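You operate a simulated robot arm through the tools that you are given. There is no shell and no other tool.

You are at the controls of a simulated robot arm. One attempt, no reset.

JOB
Clean the sight glass, grease the flange's orange seal and lay the glass on it.
Fine: foam pad for the glass, dauber and tin for the seal; put both tools back; centre the glass. Set down upright: foam pad, dauber. A coat counts when it lies all over at full strength: go over it till it gets no stronger. What is to be rubbed or washed off counts as gone when no trace of it is left.

The check looks at the end state, three seconds after you hand in, the way a careful person would. Anything else that was tipped, shoved, dropped, spilled or broken makes it a failure. A push-on lid holds only when it is set on centred and level and pressed home; a screw cap is set on level and turned clockwise until tight.

ROBOT AND FRAMES
A 6-joint arm with a two-finger parallel gripper, fixed in place. Base frame: the origin is at the foot of the arm, x ahead of it, y to its left, z up; the work surface is at about z = 85.1. Lengths are in cm, angles in rad, forces in N, time in s.
With the tool pointing down near the work surface it reaches from about 36 to 82 cm from the base axis. Its first joint turns from -2.897 to 2.897 rad. Payload 3.91 kg.
The TCP is the grasp point between the finger pads, 3 cm short of the fingertips. In the tool frame z runs along the fingers and y along their closing line. The gripper opens to 11 cm. The fingers are 2 cm wide and 1 cm thick; the gripper's body (4.8 by 11.2 cm) begins 5.5 cm behind the TCP.
Orientation is told as [roll, pitch, yaw] about the base's x, y, z axes, in that order, counted from this pose: with the fingers straight down and closing along the base's y, the tool's x points along the base's -x, its y along +y and its z along -z.

CONTROLS
- The arm moves only by the tool play_rows. Its arguments are lists of equal length, an entry for each row: "translation": the shift along the tool's x, y, z in cm, a list of three; "delta_rot": the turn, a rotation vector about the tool's x, y, z in rad, a list of three; "jaw": the closure in counts, from 0 (fully open) to 255 (shut). In form: {"translation": [[tx, ty, tz], ...], "delta_rot": [[ax, ay, az], ...], "jaw": [jaw, ...]}. A call has 1 to 20 rows; each row is the pose to reach, as a shift and turn from the pose commanded when the call began, along the tool's axes at that moment. Each row takes 0.2 s and may step no farther than 5 cm and 0.15 rad from the row before; otherwise, or with a gripper value out of range, the whole call is refused. A pose out of reach is approached as far as the arm can. The call stops where the force on the tool passes 40 N (or 10 N more than at its start, if that is more) or the arm is blocked; 0.2 s more then pass. Each finger travels about 4.5 cm/s and halts on what it meets, pressing with about 41 N; the grip force reading is that of the motor and also rises with nothing between the fingers. The clock runs only during rows and for 0.2 s after the last one: add rows that repeat a pose to give the fingers time. The reply holds the time, the measured pose of the TCP, the force on the tool along the base axes, the opening and the grip force, in the units named above and with some noise, with the torque about the TCP (base axes, N m) and any sound that the robot's microphone picked up.
- Cameras (640 x 400 px; columns grow to the right, rows downward): "scene" is fixed at [21.81, 50.1, 145.67]; the picture's right is [-0.37, 0.93, 0.00], its down [0.84, 0.33, -0.43] and it looks along [-0.40, -0.16, -0.90] (base axes); focal length 214 px, centre (320, 200). "wrist" rides on the gripper at [7.7, 0.7, -11.4] in the tool frame; the picture's right is [-0.09, 1.00, 0.00], its down [-0.80, -0.07, -0.59] and it looks along [-0.59, -0.05, 0.80] (tool axes); focal length 270 px, centre (320, 200). There is no depth. A picture from a camera that has moved, and an enlarged one, comes with that camera's place and axes in the base frame and with its lens.
- capture(camera): a new picture of that camera. It takes no simulated time.
- raise_lower(by): slides the trunk up (or, below 0, down) by that many cm; the arm rides with it, the base frame stays. It gives what a move gives, with no picture.
- inspect(camera, box): a new picture of the part [left, top, right, bottom] of that camera's present view, enlarged. It takes no simulated time.
- job_done(): hands the job in; it is judged then, once.

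Nothing tells you positions but the pictures and the camera data. Unless the task says otherwise, let go and move clear before handing in.

The tools are called after "Request:" by a JSON object that holds its "name" and its "arguments". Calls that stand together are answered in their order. play_rows: Moves the arm, as the interface text tells. Its arguments: {"type":"object","properties":{"translation":{"type":"array","items":{"type":"array","items":{"type":"number"}}},"delta_rot":{"type":"array","items":{"type":"array","items":{"type":"number"}}},"jaw":{"type":"array","items":{"type":"number"}}},"required":["translation","delta_rot","jaw"]} The other tools are called the same way: raise_lower (by) slides the trunk up or down; capture (camera) takes a picture; inspect (camera, box) takes an enlarged picture of a part of a camera's view; job_done () hands the job in.

At the start:

```text
t: 0.0
ee_pos: [9.11, 42.69, 121.04]
tool_rot: [-0.001, -0.001, -0.001]
force: [-0.6, 0.0, 0.1]
moment: [0.03, 0.0, -0.01]
opening: 11.01
grasp_force: 0.1
trunk travel left (down, up): [-52.5, 8.5]
```

scene: 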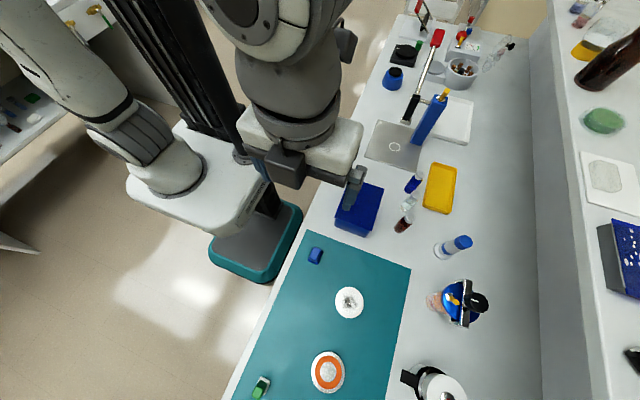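
wrist: 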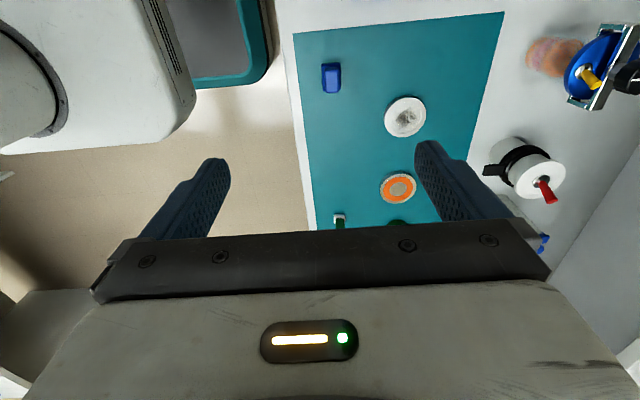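

I see a teal mat with a white sight glass (smudged), an orange-seal flange, a blue block that may be the foam pad, and a green item at the mat's edge. I'll look closer at all of these first.

Request:
{"name": "inspect", "arguments": {"camera": "scene", "box": [220, 220, 420, 400]}}

Request:
{"name": "inspect", "arguments": {"camera": "scene", "box": [340, 0, 540, 130]}}

Request:
{"name": "inspect", "arguments": {"camera": "scene", "box": [340, 130, 540, 260]}}

Request:
{"name": "inspect", "arguments": {"camera": "scene", "box": [380, 260, 540, 400]}}

Request:
{"name": "inspect", "arguments": {"camera": "wrist", "box": [280, 0, 520, 250]}}

```text
2.22 times, centred on (320, 310) of scene
camera zoom: at [21.81, 50.1, 145.67], right [-0.37, 0.93, 0.0], down [0.84, 0.33, -0.43], along [-0.4, -0.16, -0.9], focal length 477 px, centre (320, -44)
```

zoom: 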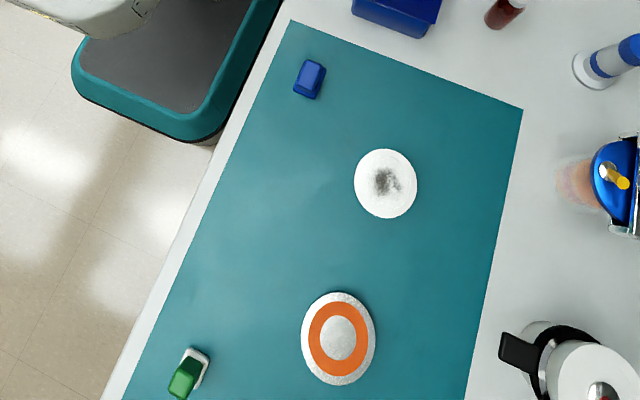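

```text
3.08 times, centred on (440, 65) of scene
camera zoom: at [21.81, 50.1, 145.67], right [-0.37, 0.93, 0.0], down [0.84, 0.33, -0.43], along [-0.4, -0.16, -0.9], focal length 660 px, centre (-49, 615)
```

zoom: 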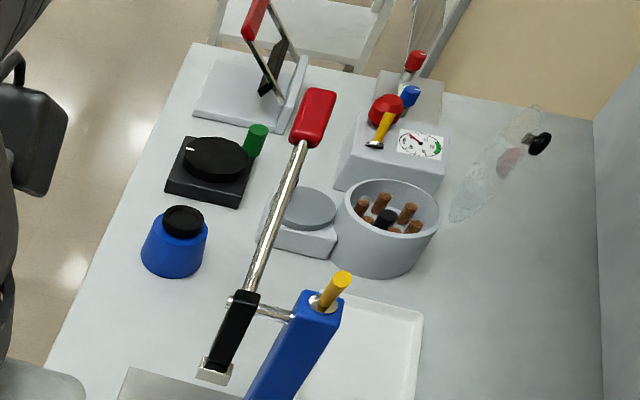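

```text
3.08 times, centred on (440, 195) of scene
camera zoom: at [21.81, 50.1, 145.67], right [-0.37, 0.93, 0.0], down [0.84, 0.33, -0.43], along [-0.4, -0.16, -0.9], focal length 660 px, centre (-49, 215)
```

zoom: 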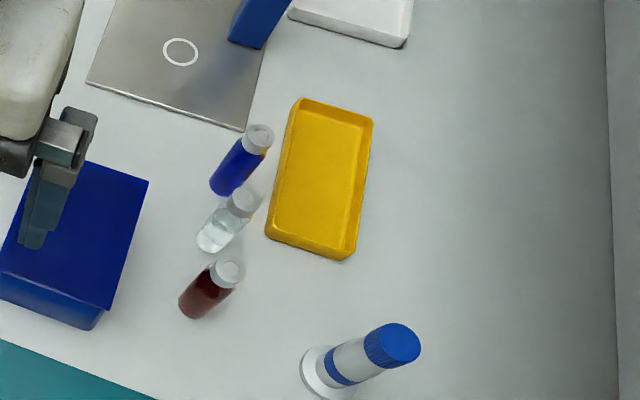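

```text
2.86 times, centred on (460, 330) of scene
camera zoom: at [21.81, 50.1, 145.67], right [-0.37, 0.93, 0.0], down [0.84, 0.33, -0.43], along [-0.4, -0.16, -0.9], focal length 613 px, centre (-80, -171)
```

zoom: 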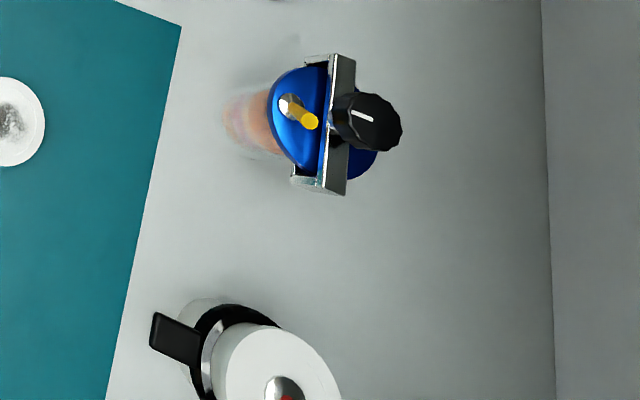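

```text
1.60 times, centred on (400, 125) of wrist
camera zoom: at [1.37, 43.56, 132.56], right [0.09, 1.0, 0.0], down [0.8, -0.07, 0.59], along [0.59, -0.05, -0.8], focal length 432 px, centre (192, 320)
```

zoom: 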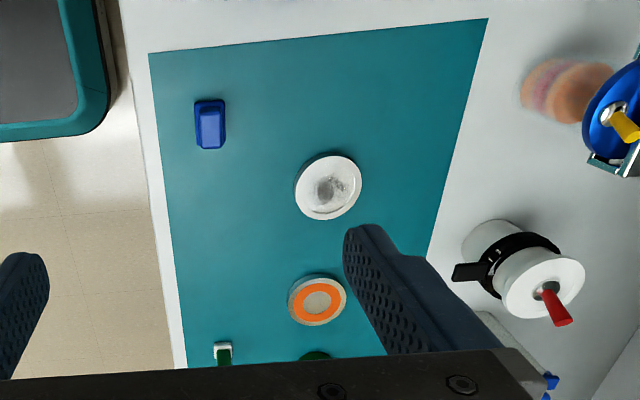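

The sight glass is near (19, 57), the flange near (34, 57), the blue-handled pad near (11.4, 44.6), and a green-handled item lies farther along. I'll move ahead at a safe height to see the rest of the mat.

Request:
{"name": "play_rows", "arguments": {"translation": [[-4, 0, 0], [-8, 0, 0], [-12, 0, 0], [-16, 0, 0], [-20, 0, 0], [-20, 0, 0]], "delta_rot": [[0, 0, 0], [0, 0, 0], [0, 0, 0], [0, 0, 0], [0, 0, 0], [0, 0, 0]], "jaw": [0, 0, 0, 0, 0, 0]}}

Request:
{"name": "capture", "arguments": {"camera": "wrist"}}

Request:
{"name": "capture", "arguments": {"camera": "scene"}}

```text
t: 1.4
ee_pos: [29.01, 43.04, 120.6]
tool_rot: [0.0, 0.0, 0.0]
force: [-0.3, -0.3, 0.4]
moment: [-0.04, 0.01, -0.02]
opening: 11.0
grasp_force: 0.0
trunk travel left (down, up): [-52.5, 8.5]
```

```text
taken
camera wrist: at [21.28, 43.77, 132.09], right [0.09, 1.0, 0.0], down [0.8, -0.07, 0.59], along [0.59, -0.05, -0.8], focal length 270 px, centre (320, 200)
```

wrist: 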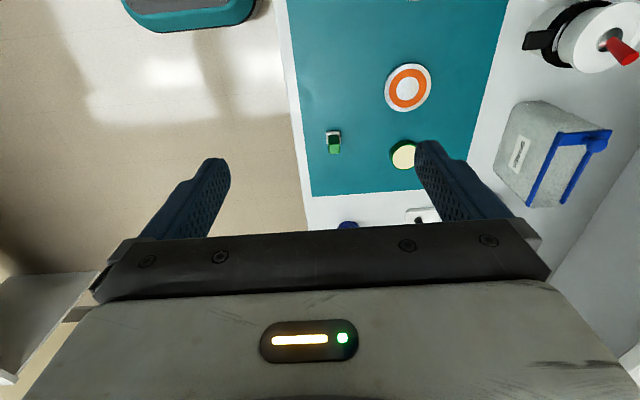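

```text
taken
```

scene: 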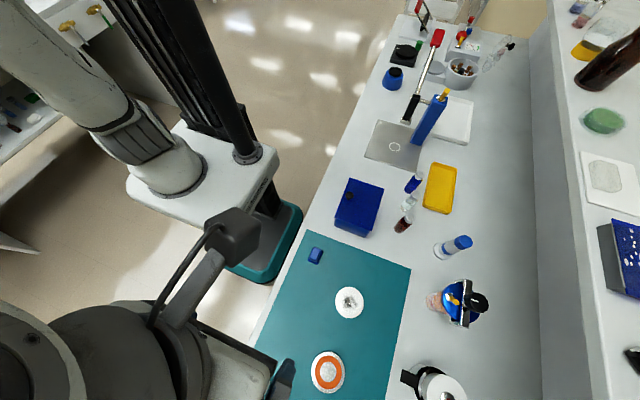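

A green tin with a yellowish top (grease) and a small green-handled tool have come into view. I'll zoom in on them.

Request:
{"name": "inspect", "arguments": {"camera": "wrist", "box": [280, 100, 480, 225]}}

Request:
{"name": "inspect", "arguments": {"camera": "wrist", "box": [370, 50, 450, 120]}}

Request:
{"name": "inspect", "arguments": {"camera": "scene", "box": [290, 230, 390, 330]}}

Request:
{"name": "inspect", "arguments": {"camera": "scene", "box": [320, 165, 400, 245]}}

```text
3.20 times, centred on (380, 162) of wrist
camera zoom: at [21.28, 43.77, 132.09], right [0.09, 1.0, 0.0], down [0.8, -0.07, 0.59], along [0.59, -0.05, -0.8], focal length 865 px, centre (128, 320)
```

zoom: 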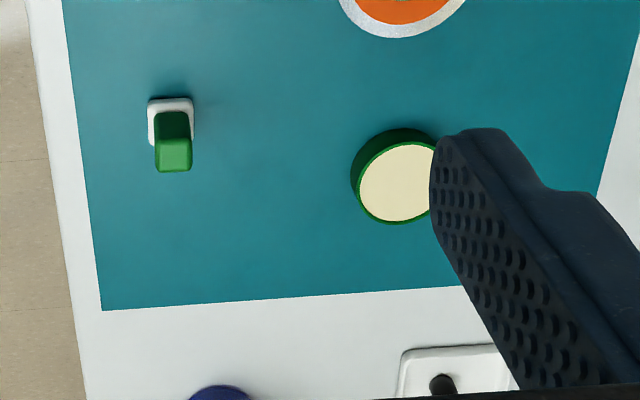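

```text
5.71 times, centred on (410, 85) of wrist
camera zoom: at [21.28, 43.77, 132.09], right [0.09, 1.0, 0.0], down [0.8, -0.07, 0.59], along [0.59, -0.05, -0.8], focal length 1544 px, centre (-194, 857)
```

zoom: 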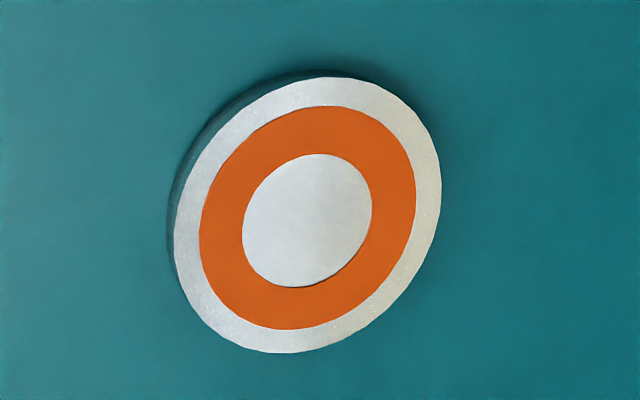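

```text
4.00 times, centred on (340, 280) of scene
camera zoom: at [21.81, 50.1, 145.67], right [-0.37, 0.93, 0.0], down [0.84, 0.33, -0.43], along [-0.4, -0.16, -0.9], focal length 858 px, centre (240, -120)
```

zoom: 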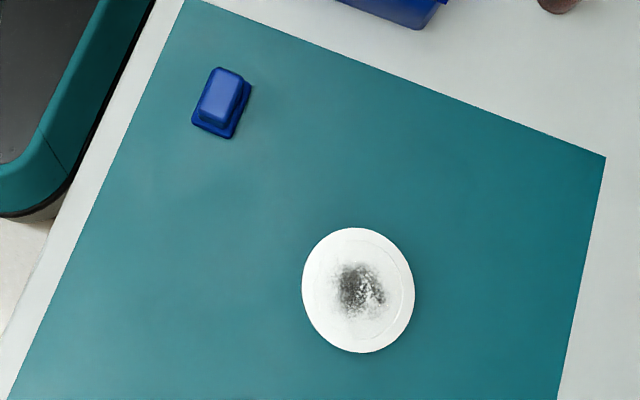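

```text
5.00 times, centred on (360, 205) of scene
camera zoom: at [21.81, 50.1, 145.67], right [-0.37, 0.93, 0.0], down [0.84, 0.33, -0.43], along [-0.4, -0.16, -0.9], focal length 1072 px, centre (120, 175)
```

zoom: 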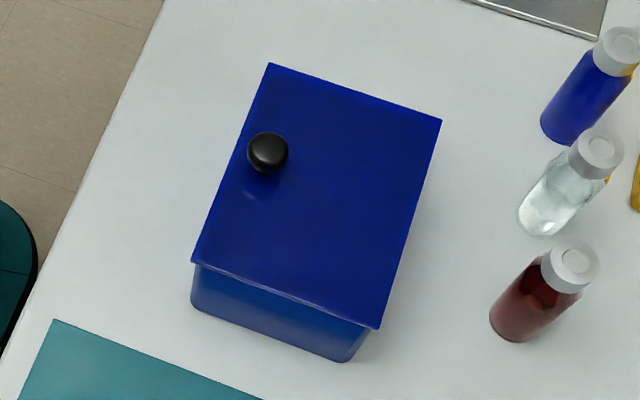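

The green-handled, white-footed tool near (41.6, 44.4) beside the green tin (45.6, 57.4) is probably the dauber, and the all-blue one is the foam pad. I'll go down over the dauber for a closer look.

Request:
{"name": "play_rows", "arguments": {"translation": [[-3, 0.3, 3], [-6, 0.6, 6], [-9, 0.9, 9], [-12, 1.2, 12], [-12.6, 1.4, 16], [-12.6, 1.4, 18], [-12.6, 1.4, 18]], "delta_rot": [[0, 0, 0], [0, 0, 0], [0, 0, 0], [0, 0, 0], [0, 0, 0], [0, 0, 0], [0, 0, 0]], "jaw": [0, 0, 0, 0, 0, 0, 0]}}

Request:
{"name": "capture", "arguments": {"camera": "wrist"}}

Request:
{"name": "inspect", "arguments": {"camera": "wrist", "box": [260, 50, 400, 150]}}

```text
t: 3.0
ee_pos: [41.55, 44.43, 103.1]
tool_rot: [0.0, 0.0, 0.0]
force: [0.3, -0.6, 0.2]
moment: [0.02, 0.0, 0.02]
opening: 11.0
grasp_force: 0.2
trunk travel left (down, up): [-52.5, 8.5]
```

```text
taken
camera wrist: at [33.87, 45.14, 114.62], right [0.09, 1.0, 0.0], down [0.8, -0.07, 0.59], along [0.59, -0.05, -0.8], focal length 270 px, centre (320, 200)
```

wrist: 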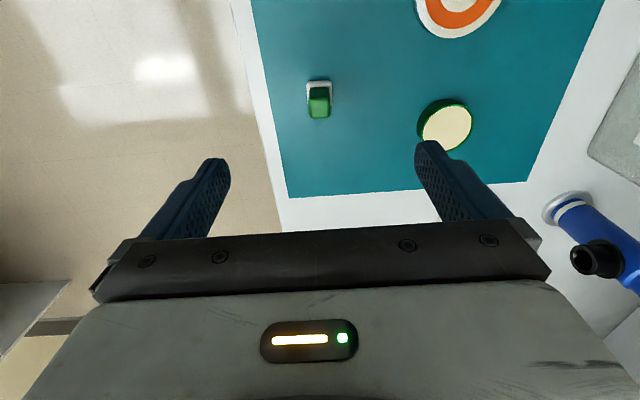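

```text
4.00 times, centred on (330, 100) of wrist
camera zoom: at [33.87, 45.14, 114.62], right [0.09, 1.0, 0.0], down [0.8, -0.07, 0.59], along [0.59, -0.05, -0.8], focal length 1081 px, centre (280, 600)
```

zoom: 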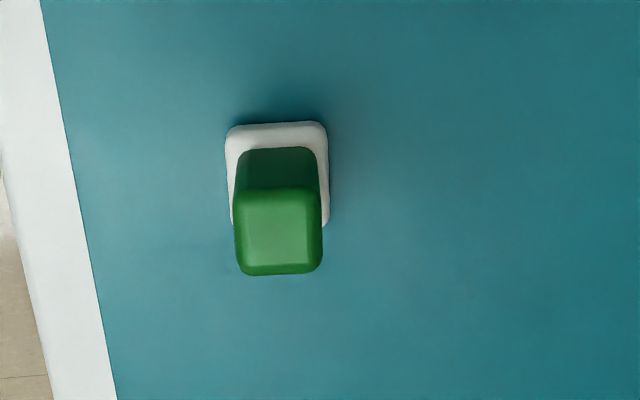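

The dauber is a ~2.5 cm white felt foot with a ~1.9 cm square green handle, top near z ≈ 90.3, at (41.55, 44.5), nearly aligned with the base axes. I'll now inspect the tin and the flange.

Request:
{"name": "inspect", "arguments": {"camera": "wrist", "box": [400, 80, 490, 160]}}

Request:
{"name": "play_rows", "arguments": {"translation": [[4, 2, -1], [8, 5, -1], [11, 9, -1], [13, 12.5, -1], [13, 12.5, -1]], "delta_rot": [[0, 0, 0], [0, 0, 0], [0, 0, 0], [0, 0, 0], [0, 0, 0]], "jaw": [0, 0, 0, 0, 0]}}

Request:
{"name": "capture", "arguments": {"camera": "wrist"}}

```text
5.00 times, centred on (445, 120) of wrist
camera zoom: at [33.87, 45.14, 114.62], right [0.09, 1.0, 0.0], down [0.8, -0.07, 0.59], along [0.59, -0.05, -0.8], focal length 1351 px, centre (-305, 600)
```

zoom: 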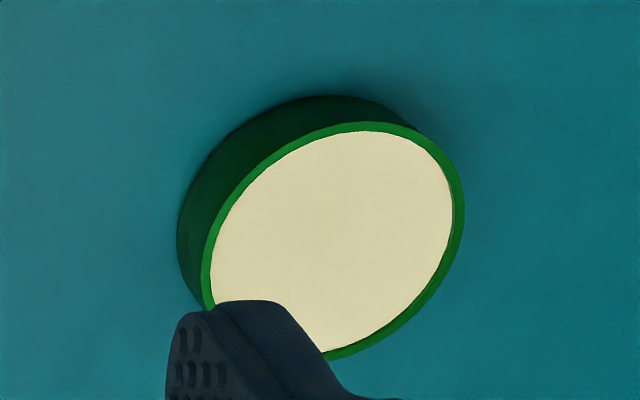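

```text
t: 4.2
ee_pos: [29.01, 56.71, 104.16]
tool_rot: [-0.002, 0.0, -0.003]
force: [-0.2, -0.7, -0.2]
moment: [0.0, -0.03, -0.02]
opening: 11.0
grasp_force: 0.0
trunk travel left (down, up): [-52.5, 8.5]
```

```text
taken
camera wrist: at [21.18, 57.49, 115.62], right [0.09, 1.0, 0.0], down [0.8, -0.07, 0.59], along [0.59, -0.05, -0.8], focal length 270 px, centre (320, 200)
```

wrist: 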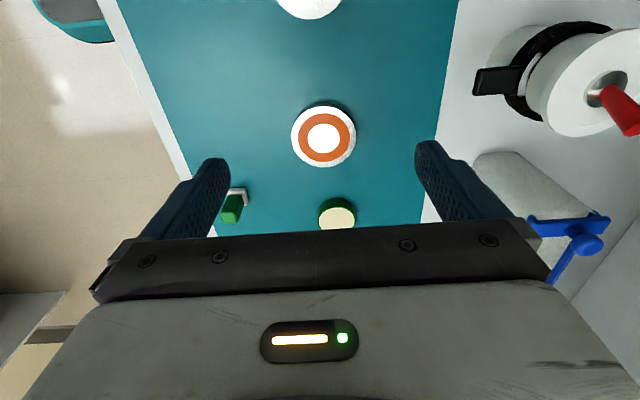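

The tin is open with cream grease almost up to the rim. I'll zoom on the flange and then go on to view the glass and blue pad.

Request:
{"name": "inspect", "arguments": {"camera": "wrist", "box": [280, 90, 370, 180]}}

Request:
{"name": "inspect", "arguments": {"camera": "wrist", "box": [300, 180, 380, 235]}}

Request:
{"name": "play_rows", "arguments": {"translation": [[4, 0, 0], [8, 0, 0], [12, 0, 0], [15, 0, 0], [15, 0, 0]], "delta_rot": [[0, 0, 0], [0, 0, 0], [0, 0, 0], [0, 0, 0], [0, 0, 0]], "jaw": [0, 0, 0, 0, 0]}}

Request:
{"name": "capture", "arguments": {"camera": "wrist"}}

```text
4.44 times, centred on (325, 135) of wrist
camera zoom: at [21.18, 57.49, 115.62], right [0.09, 1.0, 0.0], down [0.8, -0.07, 0.59], along [0.59, -0.05, -0.8], focal length 1201 px, centre (298, 489)
```

zoom: 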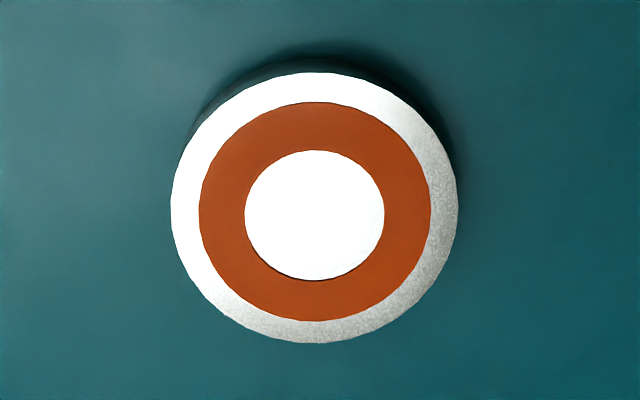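

```text
7.27 times, centred on (340, 208) of wrist
camera zoom: at [21.18, 57.49, 115.62], right [0.09, 1.0, 0.0], down [0.8, -0.07, 0.59], along [0.59, -0.05, -0.8], focal length 1966 px, centre (174, 146)
```

zoom: 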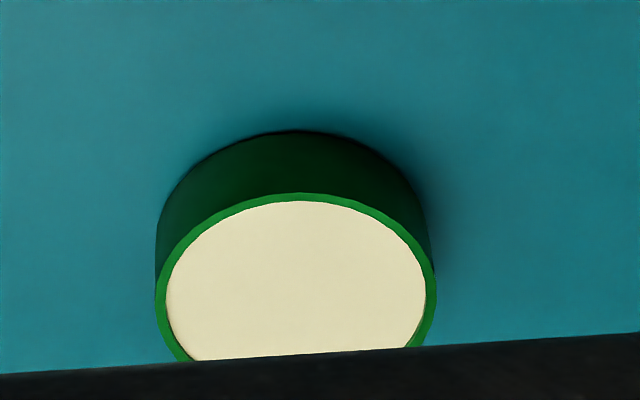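

```text
t: 5.4
ee_pos: [13.58, 56.34, 103.94]
tool_rot: [0.0, 0.001, -0.003]
force: [-0.5, -0.2, -0.9]
moment: [-0.02, 0.02, 0.02]
opening: 10.98
grasp_force: 0.0
trunk travel left (down, up): [-52.5, 8.5]
```

```text
taken
camera wrist: at [5.93, 57.13, 115.53], right [0.09, 1.0, 0.0], down [0.8, -0.07, 0.59], along [0.59, -0.05, -0.8], focal length 270 px, centre (320, 200)
```

wrist: 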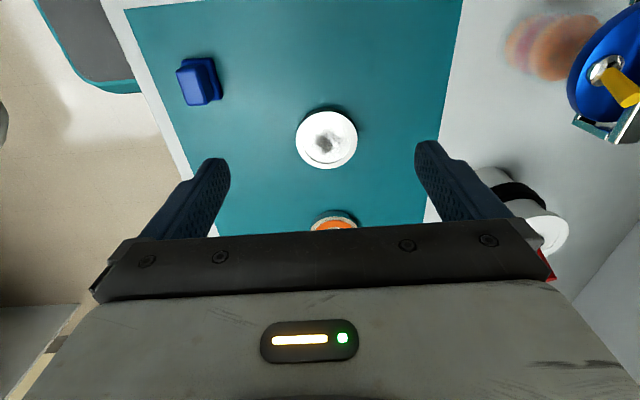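

The flange is ~7.4 cm across with the orange ring from ~3.6 to ~6.0 cm diameter, centred near (33.8, 56.9). Now a closer look at the glass and the blue pad.

Request:
{"name": "inspect", "arguments": {"camera": "wrist", "box": [280, 90, 370, 180]}}

Request:
{"name": "inspect", "arguments": {"camera": "wrist", "box": [150, 40, 250, 120]}}

Request:
{"name": "inspect", "arguments": {"camera": "wrist", "box": [290, 180, 380, 235]}}

```text
4.44 times, centred on (325, 135) of wrist
camera zoom: at [5.93, 57.13, 115.53], right [0.09, 1.0, 0.0], down [0.8, -0.07, 0.59], along [0.59, -0.05, -0.8], focal length 1201 px, centre (298, 489)
```

zoom: 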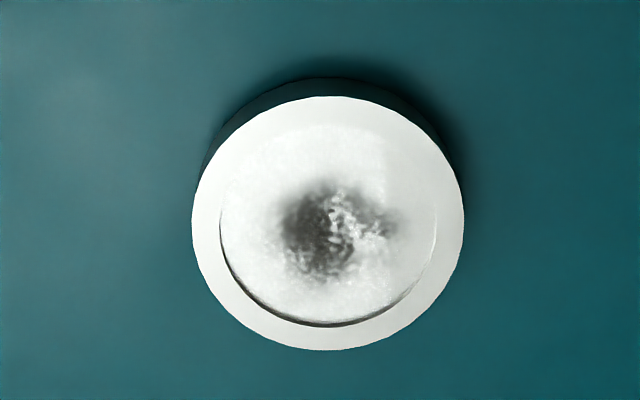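

```text
5.00 times, centred on (200, 80) of wrist
camera zoom: at [5.93, 57.13, 115.53], right [0.09, 1.0, 0.0], down [0.8, -0.07, 0.59], along [0.59, -0.05, -0.8], focal length 1351 px, centre (920, 800)
```

zoom: 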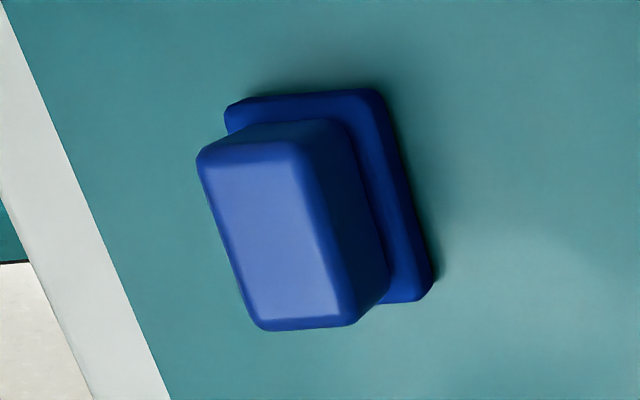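

```text
7.11 times, centred on (335, 208) of wrist
camera zoom: at [5.93, 57.13, 115.53], right [0.09, 1.0, 0.0], down [0.8, -0.07, 0.59], along [0.59, -0.05, -0.8], focal length 1922 px, centre (213, 147)
```

zoom: 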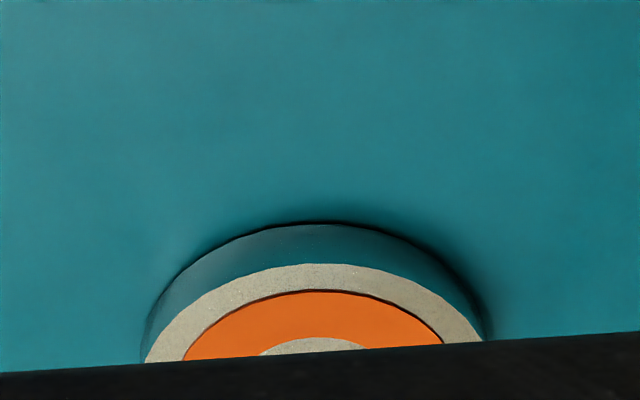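

The glass is a ~7.0 cm disc, ~1.4 cm thick, centre near (18.8, 56.8), with a shallow recess and grey dirt in the middle. The blue pad is ~3×4 cm with a 1.9×3.3 cm handle at (11.4, 44.5), top near z 88.8. I'll check how the pose settles, then approach the pad with the jaws partly closed.

Request:
{"name": "play_rows", "arguments": {"translation": [[0, 0, 0], [0, 0, 0]], "delta_rot": [[0, 0, 0], [0, 0, 0]], "jaw": [120, 120]}}

Request:
{"name": "play_rows", "arguments": {"translation": [[0, 0, 0], [0, 0, 0]], "delta_rot": [[0, 0, 0], [0, 0, 0]], "jaw": [120, 120]}}

```text
t: 6.0
ee_pos: [13.52, 56.38, 104.01]
tool_rot: [-0.001, 0.001, -0.001]
force: [-0.4, 0.9, 0.2]
moment: [0.05, -0.01, 0.01]
opening: 5.82
grasp_force: 0.0
trunk travel left (down, up): [-52.5, 8.5]
```

```text
t: 6.6
ee_pos: [13.64, 56.3, 104.12]
tool_rot: [0.0, -0.001, 0.001]
force: [0.4, 0.3, 0.1]
moment: [0.0, -0.01, -0.02]
opening: 5.81
grasp_force: 0.1
trunk travel left (down, up): [-52.5, 8.5]
```

The pose settles at (13.6, 56.3, 104.0) with small calibration drift, so I'll work closed-loop on the measured pose. I'm now moving above the blue pad.

Request:
{"name": "play_rows", "arguments": {"translation": [[0.6, -3, 1], [1.2, -6, 2], [1.8, -9, 3], [2.2, -11.8, 4], [2.2, -11.8, 6], [2.2, -11.8, 6]], "delta_rot": [[0, 0, 0], [0, 0, 0], [0, 0, 0], [0, 0, 0], [0, 0, 0], [0, 0, 0]], "jaw": [120, 120, 120, 120, 120, 120]}}

Request:
{"name": "capture", "arguments": {"camera": "wrist"}}

Request:
{"name": "inspect", "arguments": {"camera": "wrist", "box": [260, 60, 400, 160]}}

Request:
{"name": "capture", "arguments": {"camera": "scene"}}

```text
t: 8.0
ee_pos: [11.23, 45.38, 97.95]
tool_rot: [0.0, 0.001, 0.0]
force: [0.0, 0.0, 0.3]
moment: [-0.06, -0.01, -0.01]
opening: 5.82
grasp_force: 0.0
trunk travel left (down, up): [-52.5, 8.5]
```

```text
taken
camera wrist: at [3.62, 45.96, 109.5], right [0.09, 1.0, 0.0], down [0.8, -0.07, 0.59], along [0.59, -0.05, -0.8], focal length 270 px, centre (320, 200)
```

wrist: 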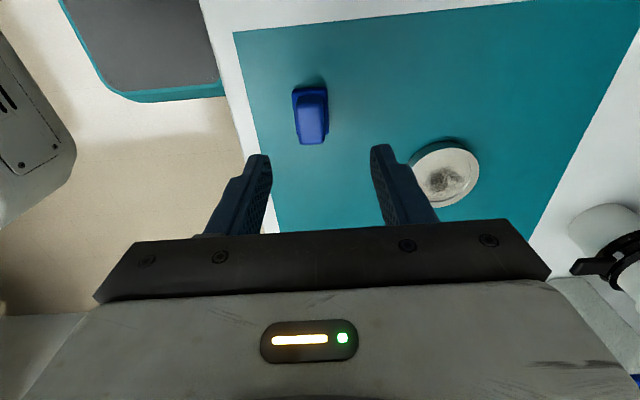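

```text
4.00 times, centred on (330, 110) of wrist
camera zoom: at [3.62, 45.96, 109.5], right [0.09, 1.0, 0.0], down [0.8, -0.07, 0.59], along [0.59, -0.05, -0.8], focal length 1081 px, centre (280, 560)
```

zoom: 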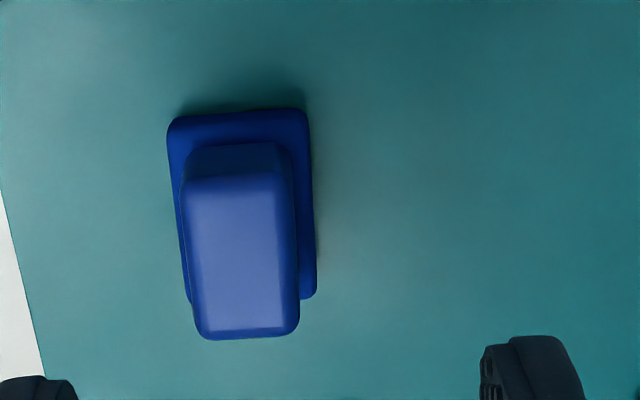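

```text
taken
```

scene: 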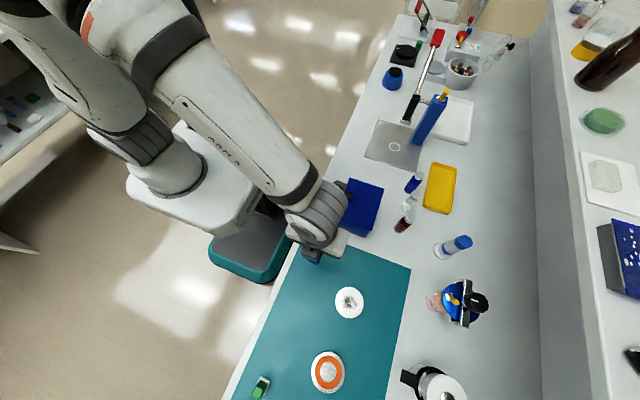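

The pad base centre is at (11.38, 44.56) and the tool is 0.8 cm off in y. I'll correct that while descending partway, then check the measured pose.

Request:
{"name": "play_rows", "arguments": {"translation": [[-0.15, -0.82, 1], [-0.15, -0.82, 3], [-0.15, -0.82, 3]], "delta_rot": [[0, 0, 0.02], [0, 0, 0.02], [0, 0, 0.02]], "jaw": [120, 120, 120]}}

Request:
{"name": "capture", "arguments": {"camera": "wrist"}}

```text
t: 8.8
ee_pos: [11.66, 44.31, 94.78]
tool_rot: [0.001, 0.001, -0.02]
force: [-0.8, 0.3, -0.1]
moment: [-0.03, 0.02, 0.0]
opening: 5.83
grasp_force: 0.0
trunk travel left (down, up): [-52.5, 8.5]
```

```text
taken
camera wrist: at [3.95, 45.17, 106.35], right [0.11, 0.99, 0.0], down [0.8, -0.09, 0.59], along [0.59, -0.06, -0.8], focal length 270 px, centre (320, 200)
```

wrist: 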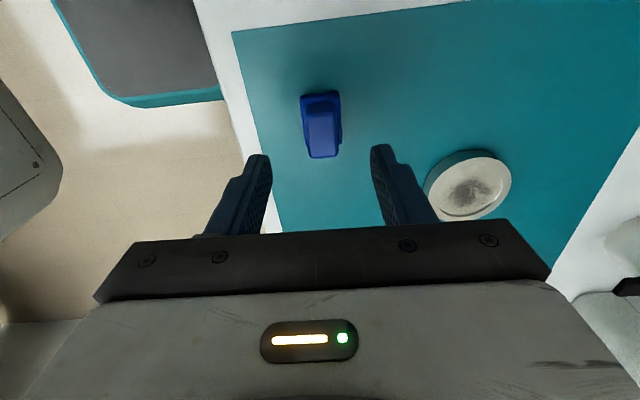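

The gripper is centred over the pad within about 0.3 cm. I'll descend so the fingers straddle the handle (tips just above the foot).

Request:
{"name": "play_rows", "arguments": {"translation": [[0.2, 0.2, 2], [0.2, 0.2, 4], [0.2, 0.2, 5.2], [0.2, 0.2, 5.2]], "delta_rot": [[0, 0, 0], [0, 0, 0], [0, 0, 0], [0, 0, 0]], "jaw": [120, 120, 120, 120]}}

Request:
{"name": "capture", "arguments": {"camera": "wrist"}}

```text
t: 9.8
ee_pos: [11.59, 44.31, 89.63]
tool_rot: [0.001, 0.001, -0.02]
force: [-0.3, -0.2, 0.9]
moment: [0.0, 0.0, -0.02]
opening: 5.81
grasp_force: 0.2
trunk travel left (down, up): [-52.5, 8.5]
```

```text
taken
camera wrist: at [3.88, 45.17, 101.25], right [0.11, 0.99, 0.0], down [0.8, -0.09, 0.59], along [0.59, -0.06, -0.8], focal length 270 px, centre (320, 200)
```

wrist: 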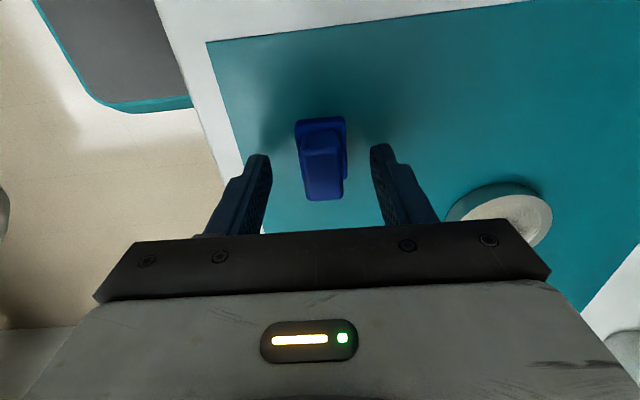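

The handle is centred between the fingers. I'll close on it.

Request:
{"name": "inspect", "arguments": {"camera": "wrist", "box": [250, 100, 400, 220]}}

Request:
{"name": "play_rows", "arguments": {"translation": [[0, 0, 0.2], [0, 0, 0.2], [0, 0, 0.2], [0, 0, 0.2], [0, 0, 0.2]], "delta_rot": [[0, 0, 0], [0, 0, 0], [0, 0, 0], [0, 0, 0], [0, 0, 0]], "jaw": [160, 190, 255, 255, 255]}}

Request:
{"name": "inspect", "arguments": {"camera": "wrist", "box": [250, 100, 400, 220]}}

```text
3.33 times, centred on (325, 160) of wrist
camera zoom: at [3.88, 45.17, 101.25], right [0.11, 0.99, 0.0], down [0.8, -0.09, 0.59], along [0.59, -0.06, -0.8], focal length 901 px, centre (303, 333)
```

zoom: 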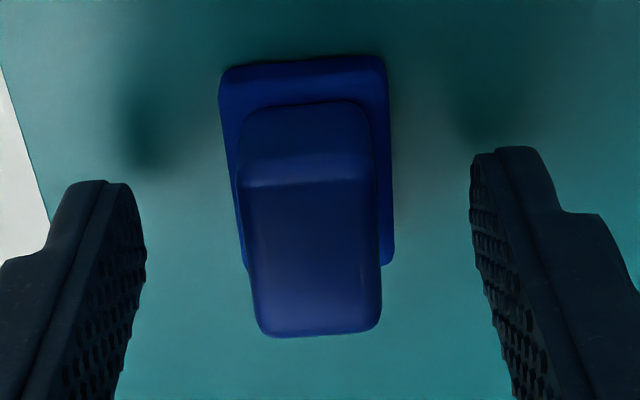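

```text
t: 11.0
ee_pos: [11.42, 44.24, 89.56]
tool_rot: [0.001, 0.0, -0.021]
force: [0.4, 0.8, 0.7]
moment: [0.02, 0.05, 0.02]
opening: 2.01
grasp_force: 41.2
trunk travel left (down, up): [-52.5, 8.5]
```

```text
3.33 times, centred on (325, 160) of wrist
camera zoom: at [3.78, 45.13, 101.07], right [0.11, 0.99, 0.0], down [0.8, -0.09, 0.59], along [0.59, -0.06, -0.8], focal length 901 px, centre (303, 333)
```

zoom: 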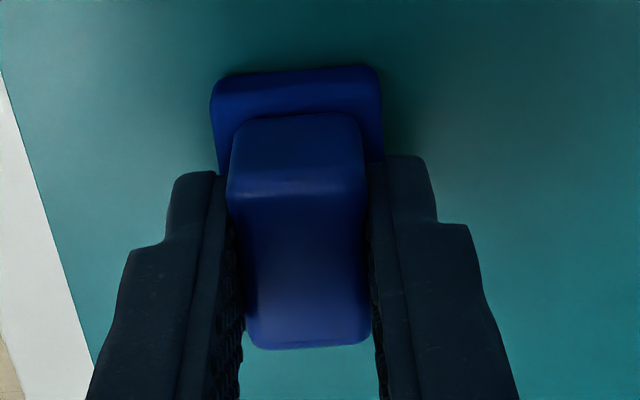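

The pad is gripped (opening 2.0 cm, 41 N) at TCP (11.42, 44.24, 89.56), so the foot bottom is ~4.45 cm below the TCP. I'll lift it and carry it above the glass.

Request:
{"name": "play_rows", "arguments": {"translation": [[0, 0, -1.5], [0, 0, -4], [0, 0, -7], [-2.5, 3.5, -7], [-5, 7, -7], [-7, 10, -7], [-7.5, 12.5, -7], [-7.5, 12.5, -7]], "delta_rot": [[0, 0, 0], [0, 0, 0], [0, 0, 0], [0, 0, 0], [0, 0, 0], [0, 0, 0], [0, 0, 0], [0, 0, 0]], "jaw": [255, 255, 255, 255, 255, 255, 255, 255]}}

Request:
{"name": "capture", "arguments": {"camera": "wrist"}}

Request:
{"name": "inspect", "arguments": {"camera": "wrist", "box": [240, 80, 400, 220]}}

```text
t: 12.8
ee_pos: [19.46, 56.69, 96.67]
tool_rot: [0.001, -0.001, -0.021]
force: [0.2, 0.3, -0.6]
moment: [0.0, -0.02, -0.01]
opening: 2.03
grasp_force: 41.1
trunk travel left (down, up): [-52.5, 8.5]
```

```text
taken
camera wrist: at [11.71, 57.55, 108.14], right [0.11, 0.99, 0.0], down [0.8, -0.09, 0.59], along [0.59, -0.06, -0.8], focal length 270 px, centre (320, 200)
```

wrist: 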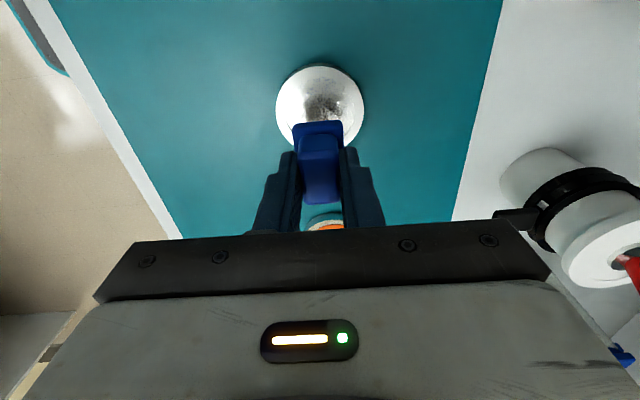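

```text
2.86 times, centred on (320, 150) of wrist
camera zoom: at [11.71, 57.55, 108.14], right [0.11, 0.99, 0.0], down [0.8, -0.09, 0.59], along [0.59, -0.06, -0.8], focal length 772 px, centre (320, 343)
```

zoom: 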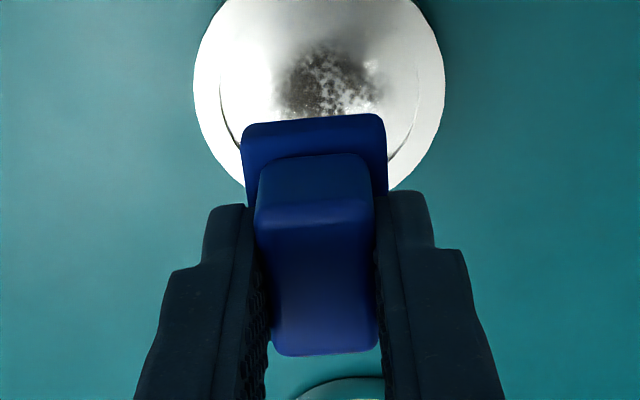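

The pad hangs straight above the glass; the dirt centre is around (18.9, 57.1). I'll descend to just above contact first.

Request:
{"name": "play_rows", "arguments": {"translation": [[0.5, 0.3, 1.5], [0.5, 0.3, 3], [0.5, 0.3, 4.5], [0.5, 0.3, 5.0], [0.5, 0.3, 5.0]], "delta_rot": [[0, 0, 0], [0, 0, 0], [0, 0, 0], [0, 0, 0], [0, 0, 0]], "jaw": [255, 255, 255, 255, 255]}}

Request:
{"name": "inspect", "arguments": {"camera": "wrist", "box": [240, 80, 400, 220]}}

```text
t: 14.0
ee_pos: [18.73, 56.91, 91.57]
tool_rot: [0.0, 0.001, -0.021]
force: [-0.1, 0.4, 0.4]
moment: [0.03, 0.01, 0.01]
opening: 2.05
grasp_force: 41.5
trunk travel left (down, up): [-52.5, 8.5]
```

```text
2.86 times, centred on (320, 150) of wrist
camera zoom: at [11.05, 57.84, 103.04], right [0.11, 0.99, 0.0], down [0.8, -0.09, 0.59], along [0.59, -0.06, -0.8], focal length 772 px, centre (320, 343)
```

zoom: 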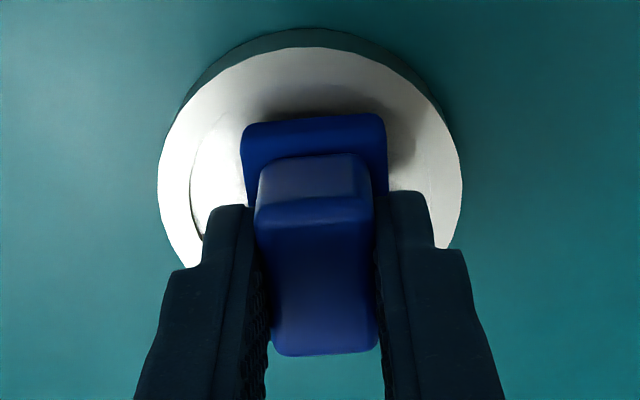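

The pad is centred over the glass, bottom about 0.7 cm above it. I'll lower gently to make contact while watching the force.

Request:
{"name": "play_rows", "arguments": {"translation": [[0, 0, 0.3], [0, 0, 0.5], [0, 0, 0.6], [0, 0, 0.7], [0, 0, 0.7]], "delta_rot": [[0, 0, 0], [0, 0, 0], [0, 0, 0], [0, 0, 0], [0, 0, 0]], "jaw": [255, 255, 255, 255, 255]}}

```text
t: 15.2
ee_pos: [18.69, 56.99, 91.04]
tool_rot: [0.003, 0.001, -0.021]
force: [0.3, -1.0, 13.7]
moment: [-0.1, 0.02, 0.01]
opening: 2.04
grasp_force: 41.0
trunk travel left (down, up): [-52.5, 8.5]
```

Contact made at about 14 N. I'll ease slightly and rub with small back-and-forth strokes.

Request:
{"name": "play_rows", "arguments": {"translation": [[0, 0, -0.05], [0.4, 0, -0.05], [0, 0, -0.05], [-0.4, 0, -0.05], [0, 0, -0.05], [0, 0.4, -0.05], [0, 0, -0.05], [0, -0.4, -0.05], [0, 0, -0.05], [0.3, 0.3, -0.05], [-0.3, 0.3, -0.05], [-0.3, -0.3, -0.05], [0.3, -0.3, -0.05], [0.3, 0.3, -0.05], [0, 0, -0.05]], "delta_rot": [[0, 0, 0], [0, 0, 0], [0, 0, 0], [0, 0, 0], [0, 0, 0], [0, 0, 0], [0, 0, 0], [0, 0, 0], [0, 0, 0], [0, 0, 0], [0, 0, 0], [0, 0, 0], [0, 0, 0], [0, 0, 0], [0, 0, 0]], "jaw": [255, 255, 255, 255, 255, 255, 255, 255, 255, 255, 255, 255, 255, 255, 255]}}

Request:
{"name": "capture", "arguments": {"camera": "wrist"}}

```text
t: 18.4
ee_pos: [18.47, 56.79, 91.13]
tool_rot: [0.001, 0.0, -0.021]
force: [-9.0, -3.8, 14.5]
moment: [-0.26, 0.39, 0.03]
opening: 2.07
grasp_force: 41.2
trunk travel left (down, up): [-52.5, 8.5]
```

```text
taken
camera wrist: at [10.83, 57.72, 102.6], right [0.11, 0.99, 0.0], down [0.8, -0.09, 0.59], along [0.59, -0.06, -0.8], focal length 270 px, centre (320, 200)
```

wrist: 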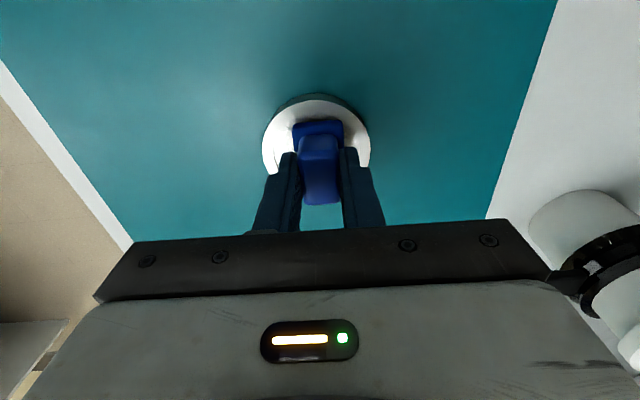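

Rubbing worked without trouble, with some lateral drag. I'll lift and move back to see the result.

Request:
{"name": "play_rows", "arguments": {"translation": [[0, 0, -0.5], [0, 0, -3], [3, 0, -6], [7, 0, -8], [7, 0, -8]], "delta_rot": [[0, 0, 0], [0, 0, 0], [0, 0, 0], [0, 0, 0], [0, 0, 0]], "jaw": [255, 255, 255, 255, 255]}}

Request:
{"name": "capture", "arguments": {"camera": "wrist"}}

Request:
{"name": "inspect", "arguments": {"camera": "scene", "box": [310, 270, 390, 330]}}

```text
t: 19.6
ee_pos: [11.74, 57.15, 98.93]
tool_rot: [0.0, 0.0, -0.021]
force: [0.1, -0.5, -0.9]
moment: [0.0, 0.0, 0.02]
opening: 2.05
grasp_force: 40.7
trunk travel left (down, up): [-52.5, 8.5]
```

```text
taken
camera wrist: at [4.07, 58.03, 110.35], right [0.11, 0.99, 0.0], down [0.8, -0.09, 0.59], along [0.59, -0.07, -0.8], focal length 270 px, centre (320, 200)
```

wrist: 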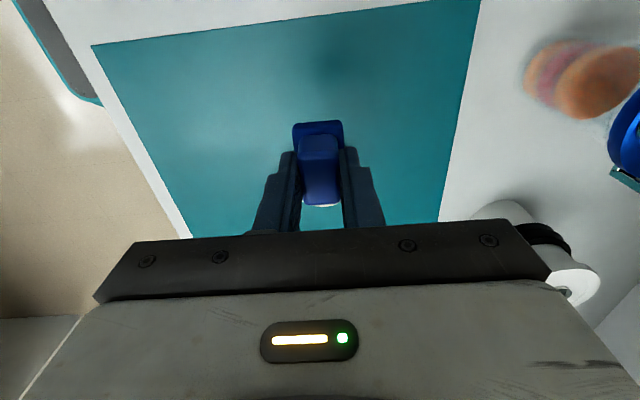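

```text
6.67 times, centred on (350, 300) of scene
camera zoom: at [21.81, 50.1, 145.67], right [-0.37, 0.93, 0.0], down [0.84, 0.33, -0.43], along [-0.4, -0.16, -0.9], focal length 1430 px, centre (120, -467)
```

zoom: 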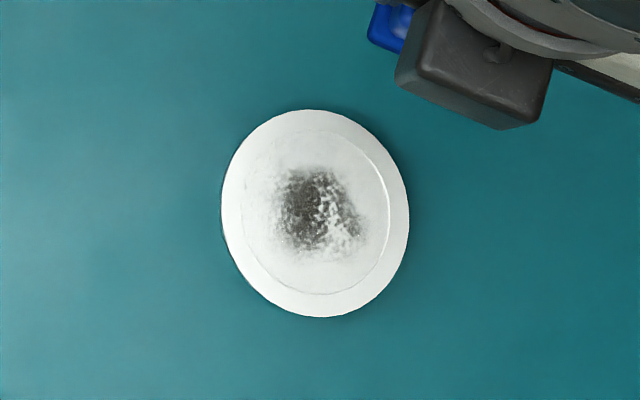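

The dirt still seems present; let me compare with the same zoom as at the start.

Request:
{"name": "inspect", "arguments": {"camera": "scene", "box": [290, 230, 390, 330]}}

Request:
{"name": "inspect", "arguments": {"camera": "scene", "box": [335, 285, 365, 315]}}

```text
4.00 times, centred on (340, 280) of scene
camera zoom: at [21.81, 50.1, 145.67], right [-0.37, 0.93, 0.0], down [0.84, 0.33, -0.43], along [-0.4, -0.16, -0.9], focal length 858 px, centre (240, -120)
```

zoom: 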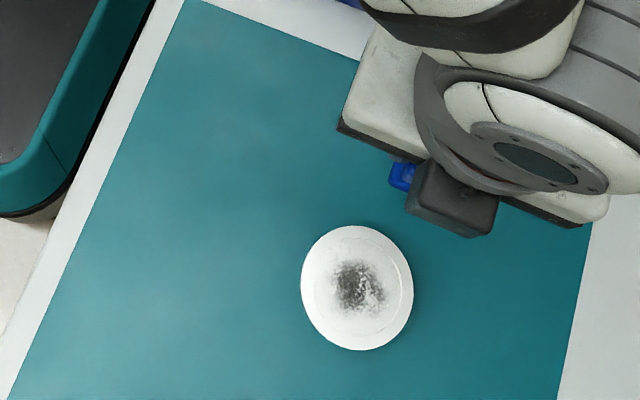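

```text
13.33 times, centred on (350, 300) of scene
camera zoom: at [21.81, 50.1, 145.67], right [-0.37, 0.93, 0.0], down [0.84, 0.33, -0.43], along [-0.4, -0.16, -0.9], focal length 2860 px, centre (-80, -1133)
```

zoom: 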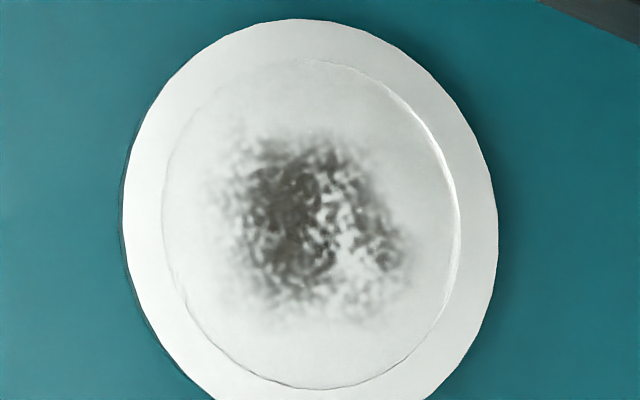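

The dirt covers roughly ±1.9 cm around the glass centre (now about (18.95, 56.75)) and has barely faded, so my strokes were too short. I'll go back centred and rub more.

Request:
{"name": "play_rows", "arguments": {"translation": [[-3, -0.2, 1], [-7, -0.4, 3], [-7.2, -0.4, 5.5], [-7.2, -0.4, 7], [-7.2, -0.4, 7]], "delta_rot": [[0, 0, 0], [0, 0, 0], [0, 0, 0], [0, 0, 0], [0, 0, 0]], "jaw": [255, 255, 255, 255, 255]}}

Request:
{"name": "inspect", "arguments": {"camera": "wrist", "box": [240, 80, 400, 220]}}

```text
t: 20.8
ee_pos: [18.85, 56.74, 92.01]
tool_rot: [0.001, 0.0, -0.021]
force: [0.7, -0.4, 0.8]
moment: [-0.02, 0.03, 0.01]
opening: 2.02
grasp_force: 41.4
trunk travel left (down, up): [-52.5, 8.5]
```

```text
2.86 times, centred on (320, 150) of wrist
camera zoom: at [11.15, 57.6, 103.52], right [0.11, 0.99, 0.0], down [0.8, -0.09, 0.59], along [0.59, -0.06, -0.8], focal length 772 px, centre (320, 343)
```

zoom: 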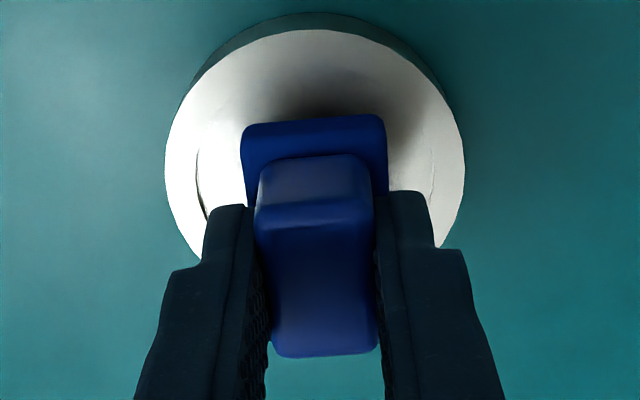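

The pad is well centred over the glass. I'll lower to light contact.

Request:
{"name": "play_rows", "arguments": {"translation": [[-0.15, 0, 0.4], [-0.15, 0, 0.8], [-0.15, 0, 0.95], [-0.15, 0, 1.0], [-0.15, 0, 1.0]], "delta_rot": [[0, 0, 0], [0, 0, 0], [0, 0, 0], [0, 0, 0], [0, 0, 0]], "jaw": [255, 255, 255, 255, 255]}}

```text
t: 22.0
ee_pos: [18.98, 56.7, 91.15]
tool_rot: [0.001, 0.001, -0.021]
force: [0.1, -1.6, 6.6]
moment: [-0.06, 0.01, 0.04]
opening: 2.02
grasp_force: 41.4
trunk travel left (down, up): [-52.5, 8.5]
```

Light contact, 6.6 N. Now a longer stroke along x to see whether the pad slides over the glass or drags it.

Request:
{"name": "play_rows", "arguments": {"translation": [[0.4, 0, 0], [0.8, 0, 0], [1.2, 0, 0], [1.2, 0, 0]], "delta_rot": [[0, 0, 0], [0, 0, 0], [0, 0, 0], [0, 0, 0]], "jaw": [255, 255, 255, 255]}}

Request:
{"name": "inspect", "arguments": {"camera": "wrist", "box": [240, 80, 400, 220]}}

```text
t: 23.0
ee_pos: [17.73, 56.52, 90.93]
tool_rot: [0.001, 0.001, -0.021]
force: [2.5, 0.2, 15.2]
moment: [0.0, -0.11, -0.01]
opening: 2.07
grasp_force: 41.1
trunk travel left (down, up): [-52.5, 8.5]
```

```text
2.86 times, centred on (320, 150) of wrist
camera zoom: at [10.03, 57.41, 102.59], right [0.11, 0.99, 0.0], down [0.8, -0.09, 0.59], along [0.59, -0.06, -0.8], focal length 772 px, centre (320, 343)
```

zoom: 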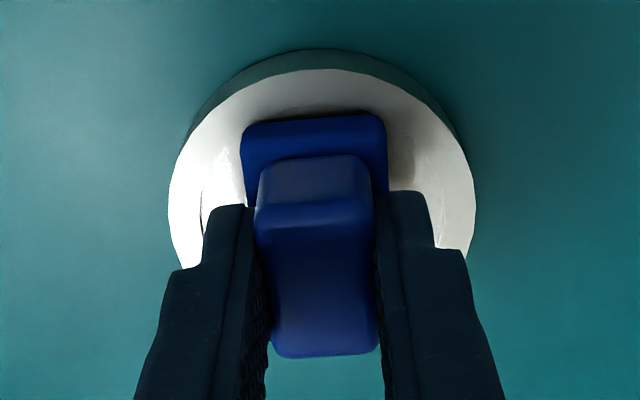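

The pad sits in the recess: it slides ~0.6 cm over the glass and then pushes on the rim. I'll rub repeatedly with strokes that keep mostly within the recess.

Request:
{"name": "play_rows", "arguments": {"translation": [[-0.4, 0, 0], [-0.8, 0.1, 0], [-1.2, 0.2, 0], [-0.8, 0.2, 0], [-0.4, 0.3, 0], [-0.1, 0.3, 0], [-0.4, 0.4, 0], [-0.8, 0.4, 0], [-1.2, 0.4, 0], [-0.8, 0.2, 0], [-0.4, 0, 0], [-0.1, -0.1, 0], [-0.4, -0.2, 0], [-0.8, -0.3, 0], [-1.2, -0.3, 0], [-0.8, -0.2, 0], [-0.4, -0.1, 0], [-0.1, 0, 0], [-0.4, 0.1, 0], [-0.7, 0.2, 0]], "delta_rot": [[0, 0, 0], [0, 0, 0], [0, 0, 0], [0, 0, 0], [0, 0, 0], [0, 0, 0], [0, 0, 0], [0, 0, 0], [0, 0, 0], [0, 0, 0], [0, 0, 0], [0, 0, 0], [0, 0, 0], [0, 0, 0], [0, 0, 0], [0, 0, 0], [0, 0, 0], [0, 0, 0], [0, 0, 0], [0, 0, 0]], "jaw": [255, 255, 255, 255, 255, 255, 255, 255, 255, 255, 255, 255, 255, 255, 255, 255, 255, 255, 255, 255]}}

Request:
{"name": "inspect", "arguments": {"camera": "wrist", "box": [240, 80, 400, 220]}}

Request:
{"name": "inspect", "arguments": {"camera": "scene", "box": [290, 230, 390, 330]}}

```text
t: 27.2
ee_pos: [18.4, 56.81, 90.95]
tool_rot: [0.004, -0.001, -0.02]
force: [-6.5, -0.2, 19.0]
moment: [-0.03, 0.36, -0.04]
opening: 2.05
grasp_force: 41.2
trunk travel left (down, up): [-52.5, 8.5]
```

```text
2.86 times, centred on (320, 150) of wrist
camera zoom: at [10.74, 57.65, 102.54], right [0.11, 0.99, 0.0], down [0.8, -0.09, 0.59], along [0.59, -0.06, -0.8], focal length 772 px, centre (320, 343)
```

zoom: 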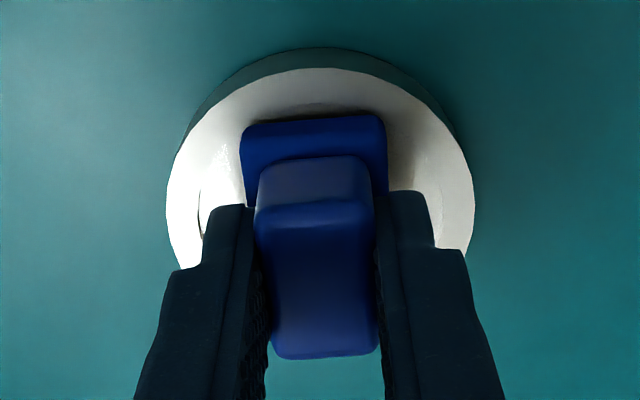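

```text
4.00 times, centred on (340, 280) of scene
camera zoom: at [21.81, 50.1, 145.67], right [-0.37, 0.93, 0.0], down [0.84, 0.33, -0.43], along [-0.4, -0.16, -0.9], focal length 858 px, centre (240, -120)
```

zoom: 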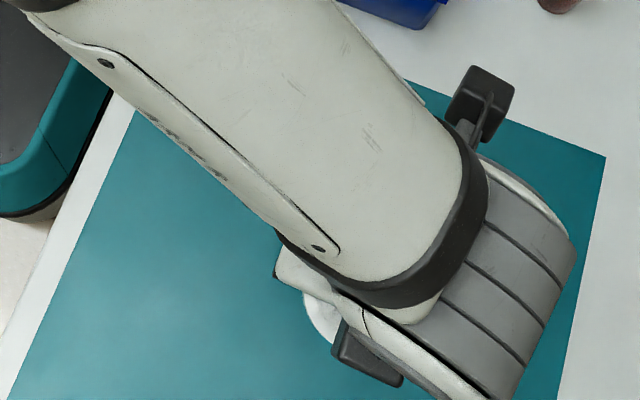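

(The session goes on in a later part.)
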